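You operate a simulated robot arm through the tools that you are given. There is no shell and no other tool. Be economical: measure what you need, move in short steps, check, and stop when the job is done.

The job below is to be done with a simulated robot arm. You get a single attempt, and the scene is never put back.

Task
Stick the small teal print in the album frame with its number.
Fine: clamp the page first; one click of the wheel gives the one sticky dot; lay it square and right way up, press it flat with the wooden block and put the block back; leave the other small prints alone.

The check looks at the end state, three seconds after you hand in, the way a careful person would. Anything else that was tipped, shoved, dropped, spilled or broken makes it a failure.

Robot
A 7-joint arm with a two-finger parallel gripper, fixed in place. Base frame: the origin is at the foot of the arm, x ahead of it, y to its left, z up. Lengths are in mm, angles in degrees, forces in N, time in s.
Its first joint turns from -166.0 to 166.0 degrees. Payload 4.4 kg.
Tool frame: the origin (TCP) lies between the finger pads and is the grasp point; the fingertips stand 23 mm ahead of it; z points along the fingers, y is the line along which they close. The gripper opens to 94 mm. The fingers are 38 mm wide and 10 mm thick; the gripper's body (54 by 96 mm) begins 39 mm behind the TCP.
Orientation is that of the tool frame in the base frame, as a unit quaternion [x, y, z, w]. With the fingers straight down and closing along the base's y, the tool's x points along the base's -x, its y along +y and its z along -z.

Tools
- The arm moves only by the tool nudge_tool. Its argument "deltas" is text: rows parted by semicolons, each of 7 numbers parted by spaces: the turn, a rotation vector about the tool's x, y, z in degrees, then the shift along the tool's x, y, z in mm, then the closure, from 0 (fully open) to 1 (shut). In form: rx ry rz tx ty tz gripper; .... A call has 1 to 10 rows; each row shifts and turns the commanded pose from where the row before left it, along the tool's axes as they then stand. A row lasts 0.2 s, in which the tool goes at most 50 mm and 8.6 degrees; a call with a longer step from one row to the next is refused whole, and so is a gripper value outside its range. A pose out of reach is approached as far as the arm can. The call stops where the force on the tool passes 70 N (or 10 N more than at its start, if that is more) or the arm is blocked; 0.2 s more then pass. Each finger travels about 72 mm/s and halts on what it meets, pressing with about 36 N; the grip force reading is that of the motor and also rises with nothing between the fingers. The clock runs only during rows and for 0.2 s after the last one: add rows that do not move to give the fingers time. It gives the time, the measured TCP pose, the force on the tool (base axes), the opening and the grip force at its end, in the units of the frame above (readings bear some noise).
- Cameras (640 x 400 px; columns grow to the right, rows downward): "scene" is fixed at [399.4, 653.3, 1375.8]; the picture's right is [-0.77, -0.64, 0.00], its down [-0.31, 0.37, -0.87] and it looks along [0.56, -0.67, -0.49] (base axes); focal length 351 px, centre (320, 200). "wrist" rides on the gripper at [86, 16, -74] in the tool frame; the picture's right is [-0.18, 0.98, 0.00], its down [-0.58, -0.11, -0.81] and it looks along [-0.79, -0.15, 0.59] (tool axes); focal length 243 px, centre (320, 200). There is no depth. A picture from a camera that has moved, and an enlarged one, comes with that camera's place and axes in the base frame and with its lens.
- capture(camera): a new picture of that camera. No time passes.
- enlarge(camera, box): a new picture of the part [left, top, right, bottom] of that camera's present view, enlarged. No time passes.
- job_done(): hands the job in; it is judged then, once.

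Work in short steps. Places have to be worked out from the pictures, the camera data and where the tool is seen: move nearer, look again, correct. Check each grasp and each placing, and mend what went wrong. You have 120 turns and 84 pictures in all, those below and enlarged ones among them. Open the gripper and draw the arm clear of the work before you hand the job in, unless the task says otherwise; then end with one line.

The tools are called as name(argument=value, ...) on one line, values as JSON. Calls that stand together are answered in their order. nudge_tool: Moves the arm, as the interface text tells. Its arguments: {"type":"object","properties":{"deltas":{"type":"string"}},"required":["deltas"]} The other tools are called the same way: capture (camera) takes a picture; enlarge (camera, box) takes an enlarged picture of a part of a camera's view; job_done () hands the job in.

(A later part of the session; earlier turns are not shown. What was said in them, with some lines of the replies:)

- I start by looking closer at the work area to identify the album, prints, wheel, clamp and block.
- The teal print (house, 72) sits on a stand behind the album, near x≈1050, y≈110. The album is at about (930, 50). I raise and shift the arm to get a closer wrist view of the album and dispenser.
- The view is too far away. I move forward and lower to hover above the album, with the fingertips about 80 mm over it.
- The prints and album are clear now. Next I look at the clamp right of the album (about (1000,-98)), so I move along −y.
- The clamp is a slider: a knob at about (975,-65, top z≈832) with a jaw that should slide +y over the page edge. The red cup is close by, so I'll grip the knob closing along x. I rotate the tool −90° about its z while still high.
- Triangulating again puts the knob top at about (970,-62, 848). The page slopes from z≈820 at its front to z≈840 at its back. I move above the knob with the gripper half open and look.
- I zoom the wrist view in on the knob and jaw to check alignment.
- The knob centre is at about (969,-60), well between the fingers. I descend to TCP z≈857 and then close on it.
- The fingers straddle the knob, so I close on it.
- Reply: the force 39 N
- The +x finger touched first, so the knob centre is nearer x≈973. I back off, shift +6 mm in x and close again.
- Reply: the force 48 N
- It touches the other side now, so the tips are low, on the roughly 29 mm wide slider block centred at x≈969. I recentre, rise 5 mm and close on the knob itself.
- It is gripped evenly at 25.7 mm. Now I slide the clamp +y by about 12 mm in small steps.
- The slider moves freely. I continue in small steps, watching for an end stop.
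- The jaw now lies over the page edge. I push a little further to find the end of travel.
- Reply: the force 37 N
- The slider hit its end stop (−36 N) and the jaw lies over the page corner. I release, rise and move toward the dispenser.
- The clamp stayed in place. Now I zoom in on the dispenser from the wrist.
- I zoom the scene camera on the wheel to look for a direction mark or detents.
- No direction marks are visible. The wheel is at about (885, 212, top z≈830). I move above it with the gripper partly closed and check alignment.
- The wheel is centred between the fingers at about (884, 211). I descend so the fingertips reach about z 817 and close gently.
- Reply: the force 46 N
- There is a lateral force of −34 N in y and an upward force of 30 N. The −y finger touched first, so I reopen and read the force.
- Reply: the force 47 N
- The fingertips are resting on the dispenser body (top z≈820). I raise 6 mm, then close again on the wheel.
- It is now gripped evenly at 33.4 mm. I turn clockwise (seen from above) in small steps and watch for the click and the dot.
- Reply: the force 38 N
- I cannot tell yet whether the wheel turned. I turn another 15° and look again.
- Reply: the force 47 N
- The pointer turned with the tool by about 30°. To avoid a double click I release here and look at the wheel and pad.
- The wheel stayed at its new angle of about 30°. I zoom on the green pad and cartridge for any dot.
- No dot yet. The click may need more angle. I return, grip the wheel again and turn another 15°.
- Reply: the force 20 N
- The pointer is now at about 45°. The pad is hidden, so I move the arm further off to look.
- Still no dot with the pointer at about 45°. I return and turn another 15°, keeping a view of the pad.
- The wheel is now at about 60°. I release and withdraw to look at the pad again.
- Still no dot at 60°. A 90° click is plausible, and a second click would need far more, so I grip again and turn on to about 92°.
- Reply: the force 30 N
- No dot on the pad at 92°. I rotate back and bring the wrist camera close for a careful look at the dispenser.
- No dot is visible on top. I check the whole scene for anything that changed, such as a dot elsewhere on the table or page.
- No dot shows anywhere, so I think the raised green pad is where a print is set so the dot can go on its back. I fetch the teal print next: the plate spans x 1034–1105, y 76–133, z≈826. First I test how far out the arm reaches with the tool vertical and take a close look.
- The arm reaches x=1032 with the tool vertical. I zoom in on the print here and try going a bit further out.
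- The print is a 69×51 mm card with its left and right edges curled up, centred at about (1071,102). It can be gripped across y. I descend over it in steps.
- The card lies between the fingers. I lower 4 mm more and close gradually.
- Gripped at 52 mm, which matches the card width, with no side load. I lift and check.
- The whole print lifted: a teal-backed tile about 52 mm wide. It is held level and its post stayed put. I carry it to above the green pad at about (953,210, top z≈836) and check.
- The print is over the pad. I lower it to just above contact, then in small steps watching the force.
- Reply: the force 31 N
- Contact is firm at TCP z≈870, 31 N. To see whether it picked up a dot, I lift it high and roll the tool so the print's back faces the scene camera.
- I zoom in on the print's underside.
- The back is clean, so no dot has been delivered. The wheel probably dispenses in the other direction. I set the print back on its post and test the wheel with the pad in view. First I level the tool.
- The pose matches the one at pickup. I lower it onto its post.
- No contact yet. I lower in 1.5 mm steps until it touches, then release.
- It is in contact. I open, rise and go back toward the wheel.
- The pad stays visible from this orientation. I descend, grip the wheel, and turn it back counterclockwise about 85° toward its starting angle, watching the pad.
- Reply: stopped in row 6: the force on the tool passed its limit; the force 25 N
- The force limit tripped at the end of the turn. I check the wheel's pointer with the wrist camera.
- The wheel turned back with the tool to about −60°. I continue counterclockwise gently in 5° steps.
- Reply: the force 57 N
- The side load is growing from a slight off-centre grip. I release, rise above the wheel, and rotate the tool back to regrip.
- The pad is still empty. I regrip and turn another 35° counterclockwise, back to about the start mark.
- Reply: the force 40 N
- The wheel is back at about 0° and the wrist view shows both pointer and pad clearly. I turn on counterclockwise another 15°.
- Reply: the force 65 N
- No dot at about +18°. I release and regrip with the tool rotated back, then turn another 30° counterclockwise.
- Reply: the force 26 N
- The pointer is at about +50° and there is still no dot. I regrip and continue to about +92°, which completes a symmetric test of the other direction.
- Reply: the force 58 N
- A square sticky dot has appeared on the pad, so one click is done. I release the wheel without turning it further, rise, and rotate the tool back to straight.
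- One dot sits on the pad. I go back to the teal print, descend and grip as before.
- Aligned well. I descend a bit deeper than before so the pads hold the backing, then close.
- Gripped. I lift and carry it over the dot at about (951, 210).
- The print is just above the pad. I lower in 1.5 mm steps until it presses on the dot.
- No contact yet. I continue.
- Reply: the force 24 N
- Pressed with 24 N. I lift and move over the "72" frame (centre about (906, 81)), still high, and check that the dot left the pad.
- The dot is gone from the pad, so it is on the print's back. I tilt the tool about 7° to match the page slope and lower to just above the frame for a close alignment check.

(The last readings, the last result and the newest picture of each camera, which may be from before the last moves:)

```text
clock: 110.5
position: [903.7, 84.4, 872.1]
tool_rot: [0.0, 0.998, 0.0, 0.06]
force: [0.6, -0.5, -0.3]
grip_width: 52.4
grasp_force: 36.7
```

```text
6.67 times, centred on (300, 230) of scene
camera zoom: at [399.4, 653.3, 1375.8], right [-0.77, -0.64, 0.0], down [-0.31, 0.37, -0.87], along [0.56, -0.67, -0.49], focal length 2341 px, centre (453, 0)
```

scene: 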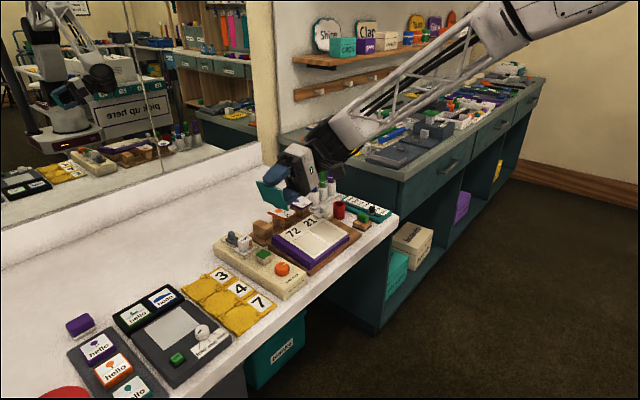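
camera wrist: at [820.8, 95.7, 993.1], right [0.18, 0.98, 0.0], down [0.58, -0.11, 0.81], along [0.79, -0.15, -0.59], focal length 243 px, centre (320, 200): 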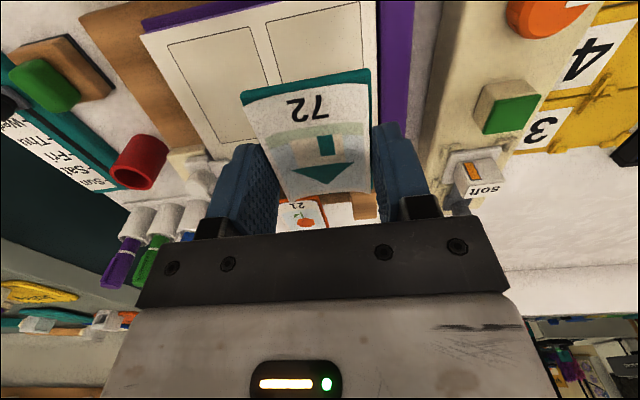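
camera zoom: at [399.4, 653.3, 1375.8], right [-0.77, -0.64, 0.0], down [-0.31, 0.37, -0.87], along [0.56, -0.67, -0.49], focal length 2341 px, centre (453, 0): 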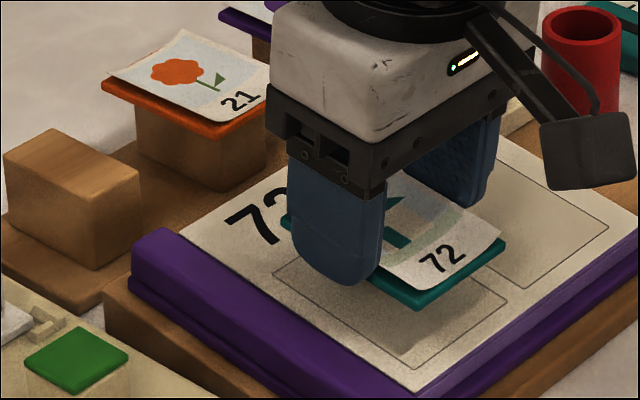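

Comparing both cameras, the print is about 2 mm too far +y and should move about 3 mm +x. The page slope is about 8.5°. I correct this, lower 20 mm, and check again.

nudge_tool(deltas="0 -1.5 0 0 0 0 0.47;0 0 0 0.1 -1 7 0.47;0 0 0 0.1 -1 7 0.47;0 0 0 0.1 0 6.2 0.47;0 0 0 0 0 0 0.47;0 0 0 0 0 0 0.47")

enlarge(camera="wrist", box=[210, 0, 430, 165])

enlarge(camera="scene", box=[260, 200, 340, 260])

```text
clock: 111.8
position: [905.5, 81.8, 853.6]
tool_rot: [0.0, 0.997, 0.0, 0.073]
force: [-0.4, 0.5, -0.7]
grip_width: 52.3
grasp_force: 36.0
```

```text
2.42 times, centred on (320, 82) of wrist
camera zoom: at [808.7, 98.3, 914.2], right [0.18, 0.98, 0.03], down [0.46, -0.11, 0.88], along [0.87, -0.15, -0.47], focal length 588 px, centre (320, 485)
```

zoom: 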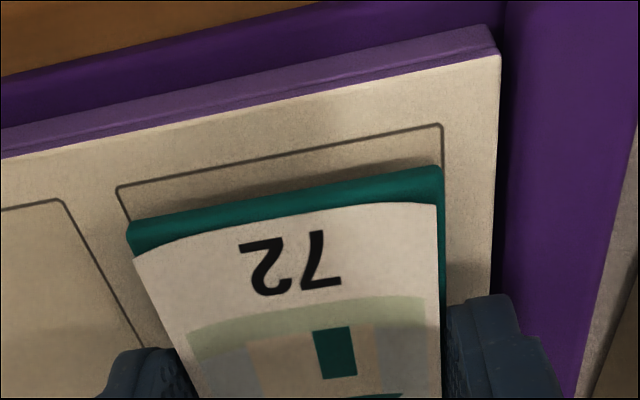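

```text
6.67 times, centred on (300, 230) of scene
camera zoom: at [399.4, 653.3, 1375.8], right [-0.77, -0.64, 0.0], down [-0.31, 0.37, -0.87], along [0.56, -0.67, -0.49], focal length 2341 px, centre (453, 0)
```

zoom: 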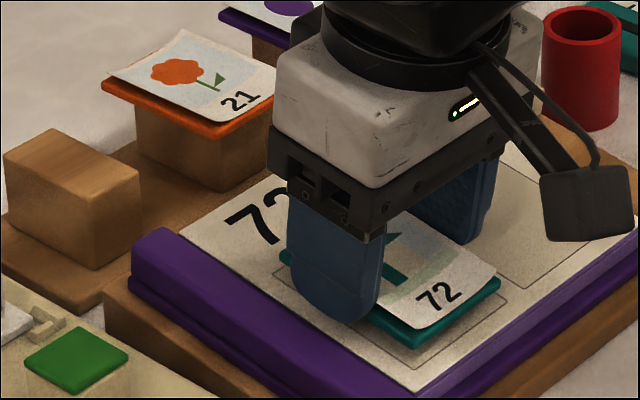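

Alignment is now good: the print is centred within about 1 mm and roughly 6 mm above the page. I lower in small steps until contact.

nudge_tool(deltas="0 0 0 0.6 -0.4 3 0.47;0 0 0 0 0 0 0.47")

nudge_tool(deltas="0 0 0 0 0 2 0.47;0 0 0 0 0 0 0.47")

nudge_tool(deltas="0 0 0 0 0 1.5 0.47;0 0 0 0 0 0 0.47")

```text
clock: 112.5
position: [906.1, 81.2, 850.4]
tool_rot: [-0.001, 0.997, -0.001, 0.074]
force: [-0.1, -0.2, 1.2]
grip_width: 52.4
grasp_force: 36.0
```

```text
clock: 113.0
position: [905.0, 82.9, 848.1]
tool_rot: [0.001, 0.997, 0.0, 0.073]
force: [0.4, 0.3, 0.0]
grip_width: 52.5
grasp_force: 36.7
```

```text
clock: 113.7
position: [906.4, 82.5, 846.3]
tool_rot: [-0.001, 0.997, 0.0, 0.073]
force: [0.1, 0.7, 0.9]
grip_width: 52.2
grasp_force: 36.0
```

No contact yet. I continue in 1.5 mm steps.

nudge_tool(deltas="0 0 0 0 0 1.5 0.47;0 0 0 0 0 0 0.47")

nudge_tool(deltas="0 0 0 0.2 0 1.5 0.47;0 0 0 0 0 0 0.47")

```text
clock: 114.2
position: [906.1, 82.4, 845.2]
tool_rot: [0.0, 0.997, 0.0, 0.073]
force: [-0.4, -0.5, 5.0]
grip_width: 52.0
grasp_force: 36.0
```

```text
clock: 114.8
position: [906.9, 81.4, 845.4]
tool_rot: [0.0, 0.997, 0.0, 0.074]
force: [-10.2, 0.4, 27.9]
grip_width: 52.4
grasp_force: 36.2
```

Contact at 28 N. I check alignment once before releasing.

enlarge(camera="wrist", box=[210, 0, 430, 165])

```text
2.42 times, centred on (320, 82) of wrist
camera zoom: at [809.6, 98.0, 906.8], right [0.18, 0.98, 0.03], down [0.46, -0.11, 0.88], along [0.87, -0.15, -0.47], focal length 588 px, centre (320, 485)
```

zoom: 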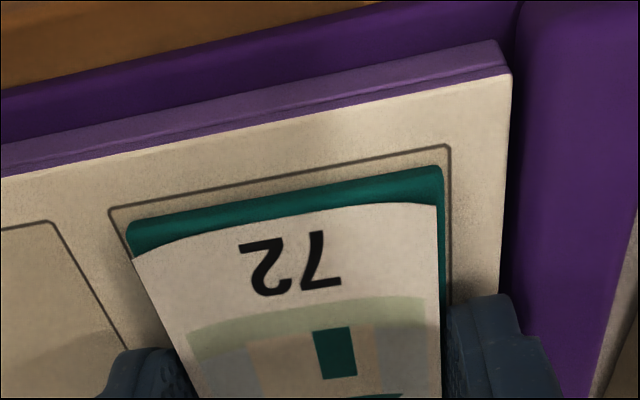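

The print lies square inside the frame outline. I release, open modestly, and rise off it.

nudge_tool(deltas="0 0 0 0 0 0 0.44;0 0 0 0 0 0 0.38;0 0 0 0 0 0 0.34;0 0 0 0 0 -20 0.34;0 0 0 0 0 -35 0.34;0 8.5 0 0 0 -20 0.34;0 0 0 0 0 0 0.34")

nudge_tool(deltas="0 0 0 3 -40 0 0.34;0 0 0 3 -40 0 0.34;0 0 0 3 -40 0 0.34;0 0 0 3 -40 0 0.34;0 0 0 3 -42 0 0.34;0 0 0 0 0 15 0.34;0 0 0 0 0 0 0.34")

capture(camera="wrist")

enlarge(camera="scene", box=[250, 180, 390, 265])

```text
clock: 116.5
position: [894.9, 82.4, 917.4]
tool_rot: [-0.001, 1.0, 0.0, -0.001]
force: [1.0, 0.0, -0.7]
grip_width: 61.7
grasp_force: 0.1
```

```text
clock: 118.0
position: [883.0, -120.8, 901.2]
tool_rot: [0.0, 1.0, 0.0, -0.001]
force: [0.6, -0.4, 0.0]
grip_width: 61.9
grasp_force: 0.1
```

```text
9 pictures are left
camera wrist: at [795.3, -105.0, 976.7], right [0.18, 0.98, 0.0], down [0.58, -0.11, 0.81], along [0.79, -0.15, -0.59], focal length 243 px, centre (320, 200)
```

wrist: 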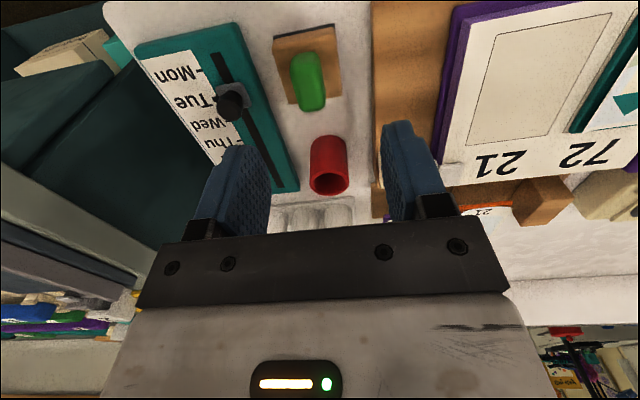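

```text
4.57 times, centred on (320, 222) of scene
camera zoom: at [399.4, 653.3, 1375.8], right [-0.77, -0.64, 0.0], down [-0.31, 0.37, -0.87], along [0.56, -0.67, -0.49], focal length 1605 px, centre (320, 97)
```

zoom: 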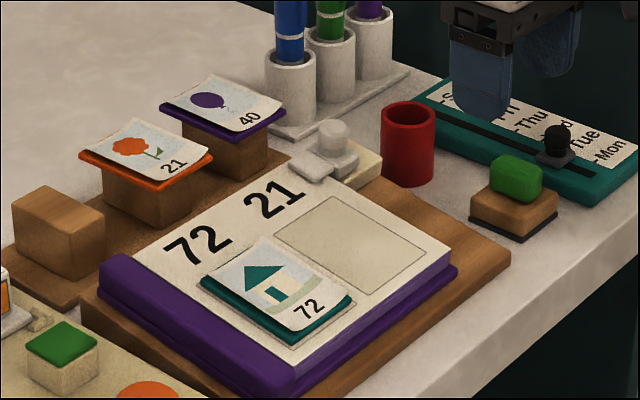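

The print is nicely placed. The block sits at about (879,-126), with its green handle elongated along x and its top near z≈820. I move over it, narrow the gripper, and descend.

nudge_tool(deltas="0 0 0 4 -5 0 0.5;0 0 0 0 0 20 0.5;0 0 0 0 0 20 0.5;0 0 0 0 0 14 0.5;0 0 0 0 0 0 0.5")

capture(camera="wrist")

```text
clock: 119.2
position: [876.9, -125.7, 848.4]
tool_rot: [0.0, 1.0, 0.0, -0.001]
force: [0.4, -0.2, -0.5]
grip_width: 47.1
grasp_force: 0.1
```

```text
7 pictures are left
camera wrist: at [790.4, -109.7, 923.4], right [0.18, 0.98, 0.0], down [0.58, -0.11, 0.81], along [0.79, -0.15, -0.59], focal length 243 px, centre (320, 200)
```

wrist: 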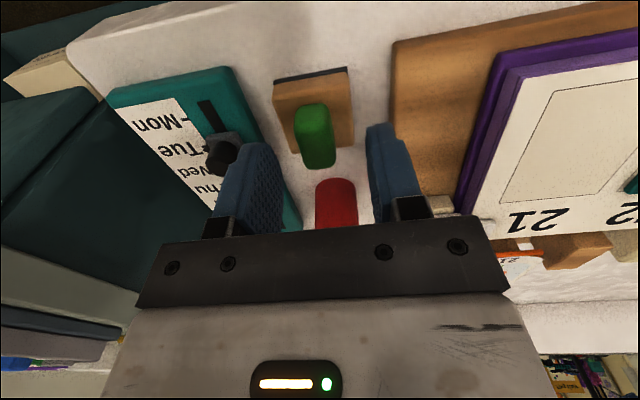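

The handle is centred between the fingers. I descend and close.

nudge_tool(deltas="0 0 0 0 -0.7 10 0.5;0 0 0 0 0 8 0.5;0 0 0 0 0 0 0.5;0 0 0 0 0 0 0.7;0 0 0 0 0 0 0.85;0 0 0 0 0 0 0.85;0 0 0 0 0 0 0.85")

```text
clock: 120.8
position: [874.3, -126.0, 832.0]
tool_rot: [-0.001, 1.0, 0.0, -0.001]
force: [0.3, 0.4, -0.1]
grip_width: 18.9
grasp_force: 36.7
```

The block's handle is held. I lift it, carry it over the print, and tilt to the page slope.

nudge_tool(deltas="0 0 0 0 0 -10 0.85;0 0 0 0 0 -35 0.85;0 0 0 0 0 -45 0.85;0 0 0 -4.2 41.6 0 0.85;0 0 0 -4.2 41.6 0 0.85;0 0 0 -4.2 41.6 0 0.85;0 0 0 -4.2 41.6 0 0.85;0 0 0 -4.2 41.5 0 0.85;0 -8.5 0 0 0 0 0.85;0 0 0 0 0 0 0.85")

enlarge(camera="scene", box=[245, 190, 345, 265])

```text
clock: 123.0
position: [898.4, 81.5, 920.8]
tool_rot: [-0.001, 0.997, 0.0, 0.073]
force: [-0.2, 0.1, -1.9]
grip_width: 19.1
grasp_force: 36.0
```

```text
5.33 times, centred on (295, 228) of scene
camera zoom: at [399.4, 653.3, 1375.8], right [-0.77, -0.64, 0.0], down [-0.31, 0.37, -0.87], along [0.56, -0.67, -0.49], focal length 1873 px, centre (453, 53)
```

zoom: 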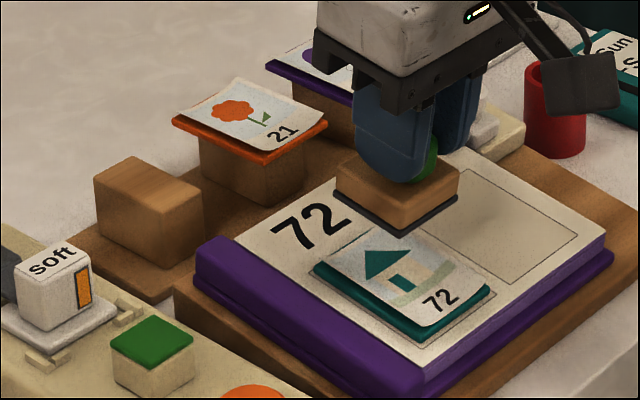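

The block is above the print. I descend to about 10 mm above it and check where it will land.

nudge_tool(deltas="0 0 0 3 1 15 0.85;0 0 0 3 1 13 0.85;0 0 0 0 0 0 0.85")

enlarge(camera="scene", box=[255, 205, 335, 265])

```text
clock: 123.8
position: [896.6, 82.9, 891.4]
tool_rot: [0.0, 0.997, 0.0, 0.073]
force: [-0.9, -0.2, -1.5]
grip_width: 19.0
grasp_force: 36.1
```

```text
6.67 times, centred on (295, 235) of scene
camera zoom: at [399.4, 653.3, 1375.8], right [-0.77, -0.64, 0.0], down [-0.31, 0.37, -0.87], along [0.56, -0.67, -0.49], focal length 2341 px, centre (487, -33)
```

zoom: 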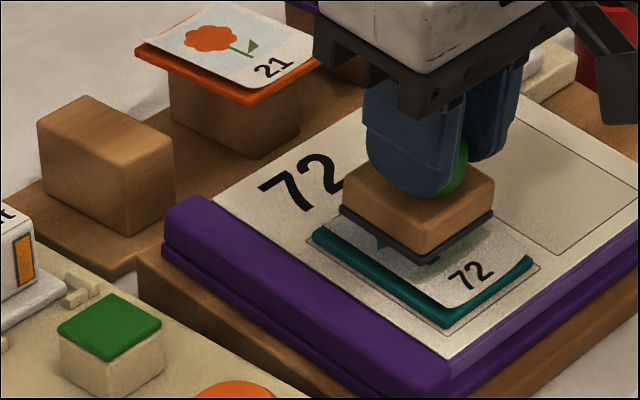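

The landing spot looks slightly too far +x and −y. I shift −5 mm in x and +3 mm in y, then descend in small steps onto the print.

nudge_tool(deltas="0 0 0 5 3 0 0.85;0 0 0 0 0 5 0.85;0 0 0 0 0 0 0.85")

nudge_tool(deltas="0 0 0 0 0 3 0.85;0 0 0 0 0 0 0.85")

nudge_tool(deltas="0 0 0 0 0 2 0.85;0 0 0 0 0 0 0.85")

```text
clock: 124.7
position: [890.1, 87.0, 885.3]
tool_rot: [0.0, 0.997, 0.0, 0.072]
force: [-0.2, -0.1, -1.9]
grip_width: 19.3
grasp_force: 35.9
```

```text
clock: 125.2
position: [891.4, 86.6, 883.6]
tool_rot: [0.0, 0.997, 0.0, 0.074]
force: [0.3, -0.4, -1.0]
grip_width: 19.1
grasp_force: 36.1
```

```text
clock: 125.8
position: [890.8, 88.0, 881.4]
tool_rot: [0.0, 0.997, 0.0, 0.072]
force: [-0.1, 0.0, -0.6]
grip_width: 19.1
grasp_force: 35.5
```

There is still no contact, so the true drop is larger and the y correction was too big. I move back 4 mm in y and continue down.

nudge_tool(deltas="0 0 0 -1 -4 0 0.85;0 0 0 0 0 1.5 0.85;0 0 0 0 0 0 0.85")

nudge_tool(deltas="0 0 0 0 0 2 0.85;0 0 0 0 0 0 0.85")

nudge_tool(deltas="0 0 0 0 0 1.5 0.85;0 0 0 0 0 0 0.85")

```text
clock: 126.7
position: [893.3, 82.6, 880.1]
tool_rot: [0.0, 0.997, 0.0, 0.073]
force: [0.1, 0.4, -0.7]
grip_width: 19.1
grasp_force: 36.2
```

```text
clock: 127.2
position: [894.6, 83.3, 877.6]
tool_rot: [0.001, 0.997, 0.0, 0.073]
force: [-0.3, -0.8, -1.1]
grip_width: 19.2
grasp_force: 35.8
```

```text
clock: 127.8
position: [893.8, 83.3, 878.0]
tool_rot: [0.0, 0.997, 0.0, 0.073]
force: [-0.7, -0.7, 0.8]
grip_width: 19.3
grasp_force: 36.4
```

Contact seems to begin at z≈878. I press gently further.

nudge_tool(deltas="0 0 0 0 0 1.5 0.85;0 0 0 0 0 0 0.85")

nudge_tool(deltas="0 0 0 0 0 1 0.85;0 0 0 0 0 0 0.85")

```text
clock: 128.4
position: [894.2, 82.3, 875.5]
tool_rot: [0.0, 0.997, -0.001, 0.074]
force: [-4.7, -1.2, 16.2]
grip_width: 19.2
grasp_force: 36.2
```

```text
clock: 129.1
position: [895.5, 83.4, 876.0]
tool_rot: [0.0, 0.997, -0.001, 0.075]
force: [-5.3, 3.5, 33.7]
grip_width: 19.5
grasp_force: 36.5
```

Pressing at 34 N. I hold for about a second, then lift and look at the print.

nudge_tool(deltas="0 0 0 0 0 0.4 0.85;0 0 0 0 0 0 0.85;0 0 0 0 0 0 0.85;0 0 0 0 0 0 0.85;0 0 0 0 0 0 0.85;0 0 0 0 0 0 0.85")

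nudge_tool(deltas="0 0 0 0 0 -3 0.85;0 0 0 0 0 -15 0.85;0 0 0 0 0 -30 0.85;0 8.5 0 0 0 0 0.85;0 0 0 0 -40 0 0.85;0 0 0 0 -40 0 0.85;0 0 0 0 0 0 0.85")

enlarge(camera="scene", box=[255, 205, 335, 265])

```text
clock: 130.4
position: [894.8, 83.1, 874.8]
tool_rot: [0.0, 0.997, 0.0, 0.075]
force: [-4.3, -1.3, 48.1]
grip_width: 19.6
grasp_force: 35.9
```

```text
clock: 132.1
position: [886.8, 1.6, 922.6]
tool_rot: [0.0, 1.0, 0.0, 0.0]
force: [0.5, 0.0, -1.2]
grip_width: 19.4
grasp_force: 36.1
```

```text
6.67 times, centred on (295, 235) of scene
camera zoom: at [399.4, 653.3, 1375.8], right [-0.77, -0.64, 0.0], down [-0.31, 0.37, -0.87], along [0.56, -0.67, -0.49], focal length 2341 px, centre (487, -33)
```

zoom: 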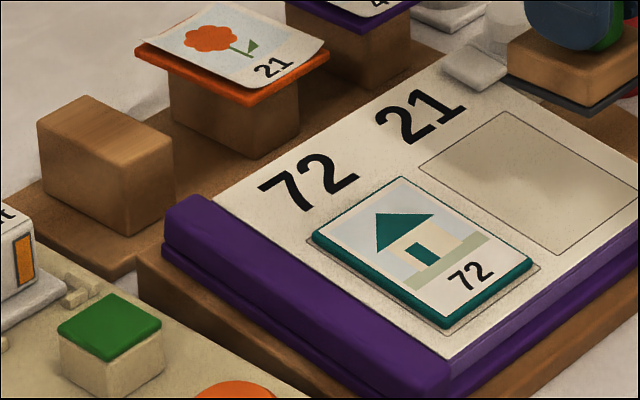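

The print is now flat inside its frame. I carry the block back to where it stood and lower it.

nudge_tool(deltas="0 0 0 2.7 -32.2 0 0.85;0 0 0 2.7 -32.2 0 0.85;0 0 0 2.7 -32.2 0 0.85;0 0 0 2.8 -32.3 0 0.85;0 0 0 0 0 35 0.85;0 0 0 0 0 35 0.85;0 0 0 0 0 15 0.85;0 0 0 0 0 3 0.85;0 0 0 0 0 0 0.85")

nudge_tool(deltas="0 0 0 0 0 1.5 0.85;0 0 0 0 0 0 0.85")

```text
clock: 134.1
position: [878.0, -124.9, 833.5]
tool_rot: [0.0, 1.0, 0.0, -0.001]
force: [0.6, 0.9, -2.1]
grip_width: 19.3
grasp_force: 36.5
```

```text
clock: 134.7
position: [876.5, -125.8, 832.1]
tool_rot: [0.0, 1.0, 0.0, -0.001]
force: [-0.1, 0.4, -0.9]
grip_width: 19.3
grasp_force: 36.3
```

The block is nearly down. I take 1 mm steps until it touches the table.

nudge_tool(deltas="0 0 0 0 0 1 0.85;0 0 0 0 0 0 0.85")

nudge_tool(deltas="0 0 0 0 0 1 0.85;0 0 0 0 0 0 0.85")

```text
clock: 135.2
position: [877.3, -123.9, 830.9]
tool_rot: [0.0, 1.0, 0.0, 0.0]
force: [-1.5, -0.7, -1.5]
grip_width: 19.3
grasp_force: 35.7
```

```text
clock: 135.8
position: [877.0, -124.9, 829.6]
tool_rot: [0.0, 1.0, 0.0, -0.001]
force: [1.1, 0.3, 1.6]
grip_width: 19.3
grasp_force: 37.0
```

Contact is starting. I press 0.7 mm more, release, and rise.

nudge_tool(deltas="0 0 0 0 0 0.7 0.85;0 0 0 0 0 0 0.85")

nudge_tool(deltas="0 0 0 0 0 0 0.7;0 0 0 0 0 0 0.5;0 0 0 0 0 0 0.5;0 0 0 0 0 -20 0.5;0 0 0 0 0 -40 0.5;0 0 0 0 0 -45 0.3;0 0 0 40 0 -20 0;0 0 0 45 0 0 0;0 0 0 45 0 0 0;0 0 0 0 0 0 0")

enlarge(camera="scene", box=[200, 165, 400, 305])

```text
clock: 136.4
position: [874.6, -126.8, 829.3]
tool_rot: [0.0, 1.0, 0.0, 0.0]
force: [-3.2, 1.1, 14.7]
grip_width: 19.2
grasp_force: 35.8
```

```text
clock: 138.7
position: [750.1, -124.6, 952.4]
tool_rot: [0.0, 1.0, 0.0, 0.0]
force: [0.0, 1.4, 0.3]
grip_width: 93.9
grasp_force: 0.1
```

```text
2.86 times, centred on (300, 235) of scene
camera zoom: at [399.4, 653.3, 1375.8], right [-0.77, -0.64, 0.0], down [-0.31, 0.37, -0.87], along [0.56, -0.67, -0.49], focal length 1003 px, centre (377, 100)
```

zoom: 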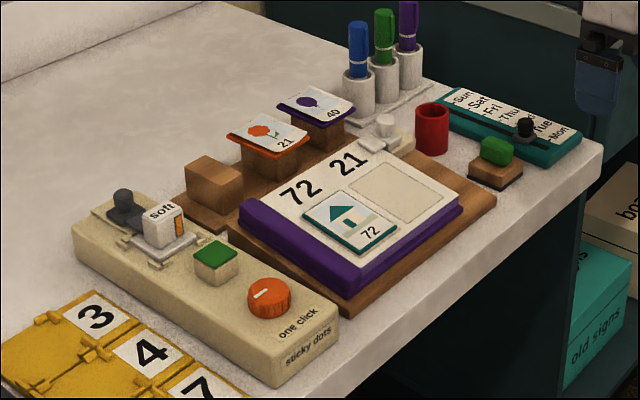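

The end state looks right: page clamped, print flat in frame 72, block back in its place, the other prints untouched, and the arm open and clear. I hand it in.

job_done()

```text
The job is handed in.
```

The teal print is stuck flat, square and upright in the album's "72" frame with one sticky dot; the page is clamped, the block is back in its place, and the other small prints weren't touched.
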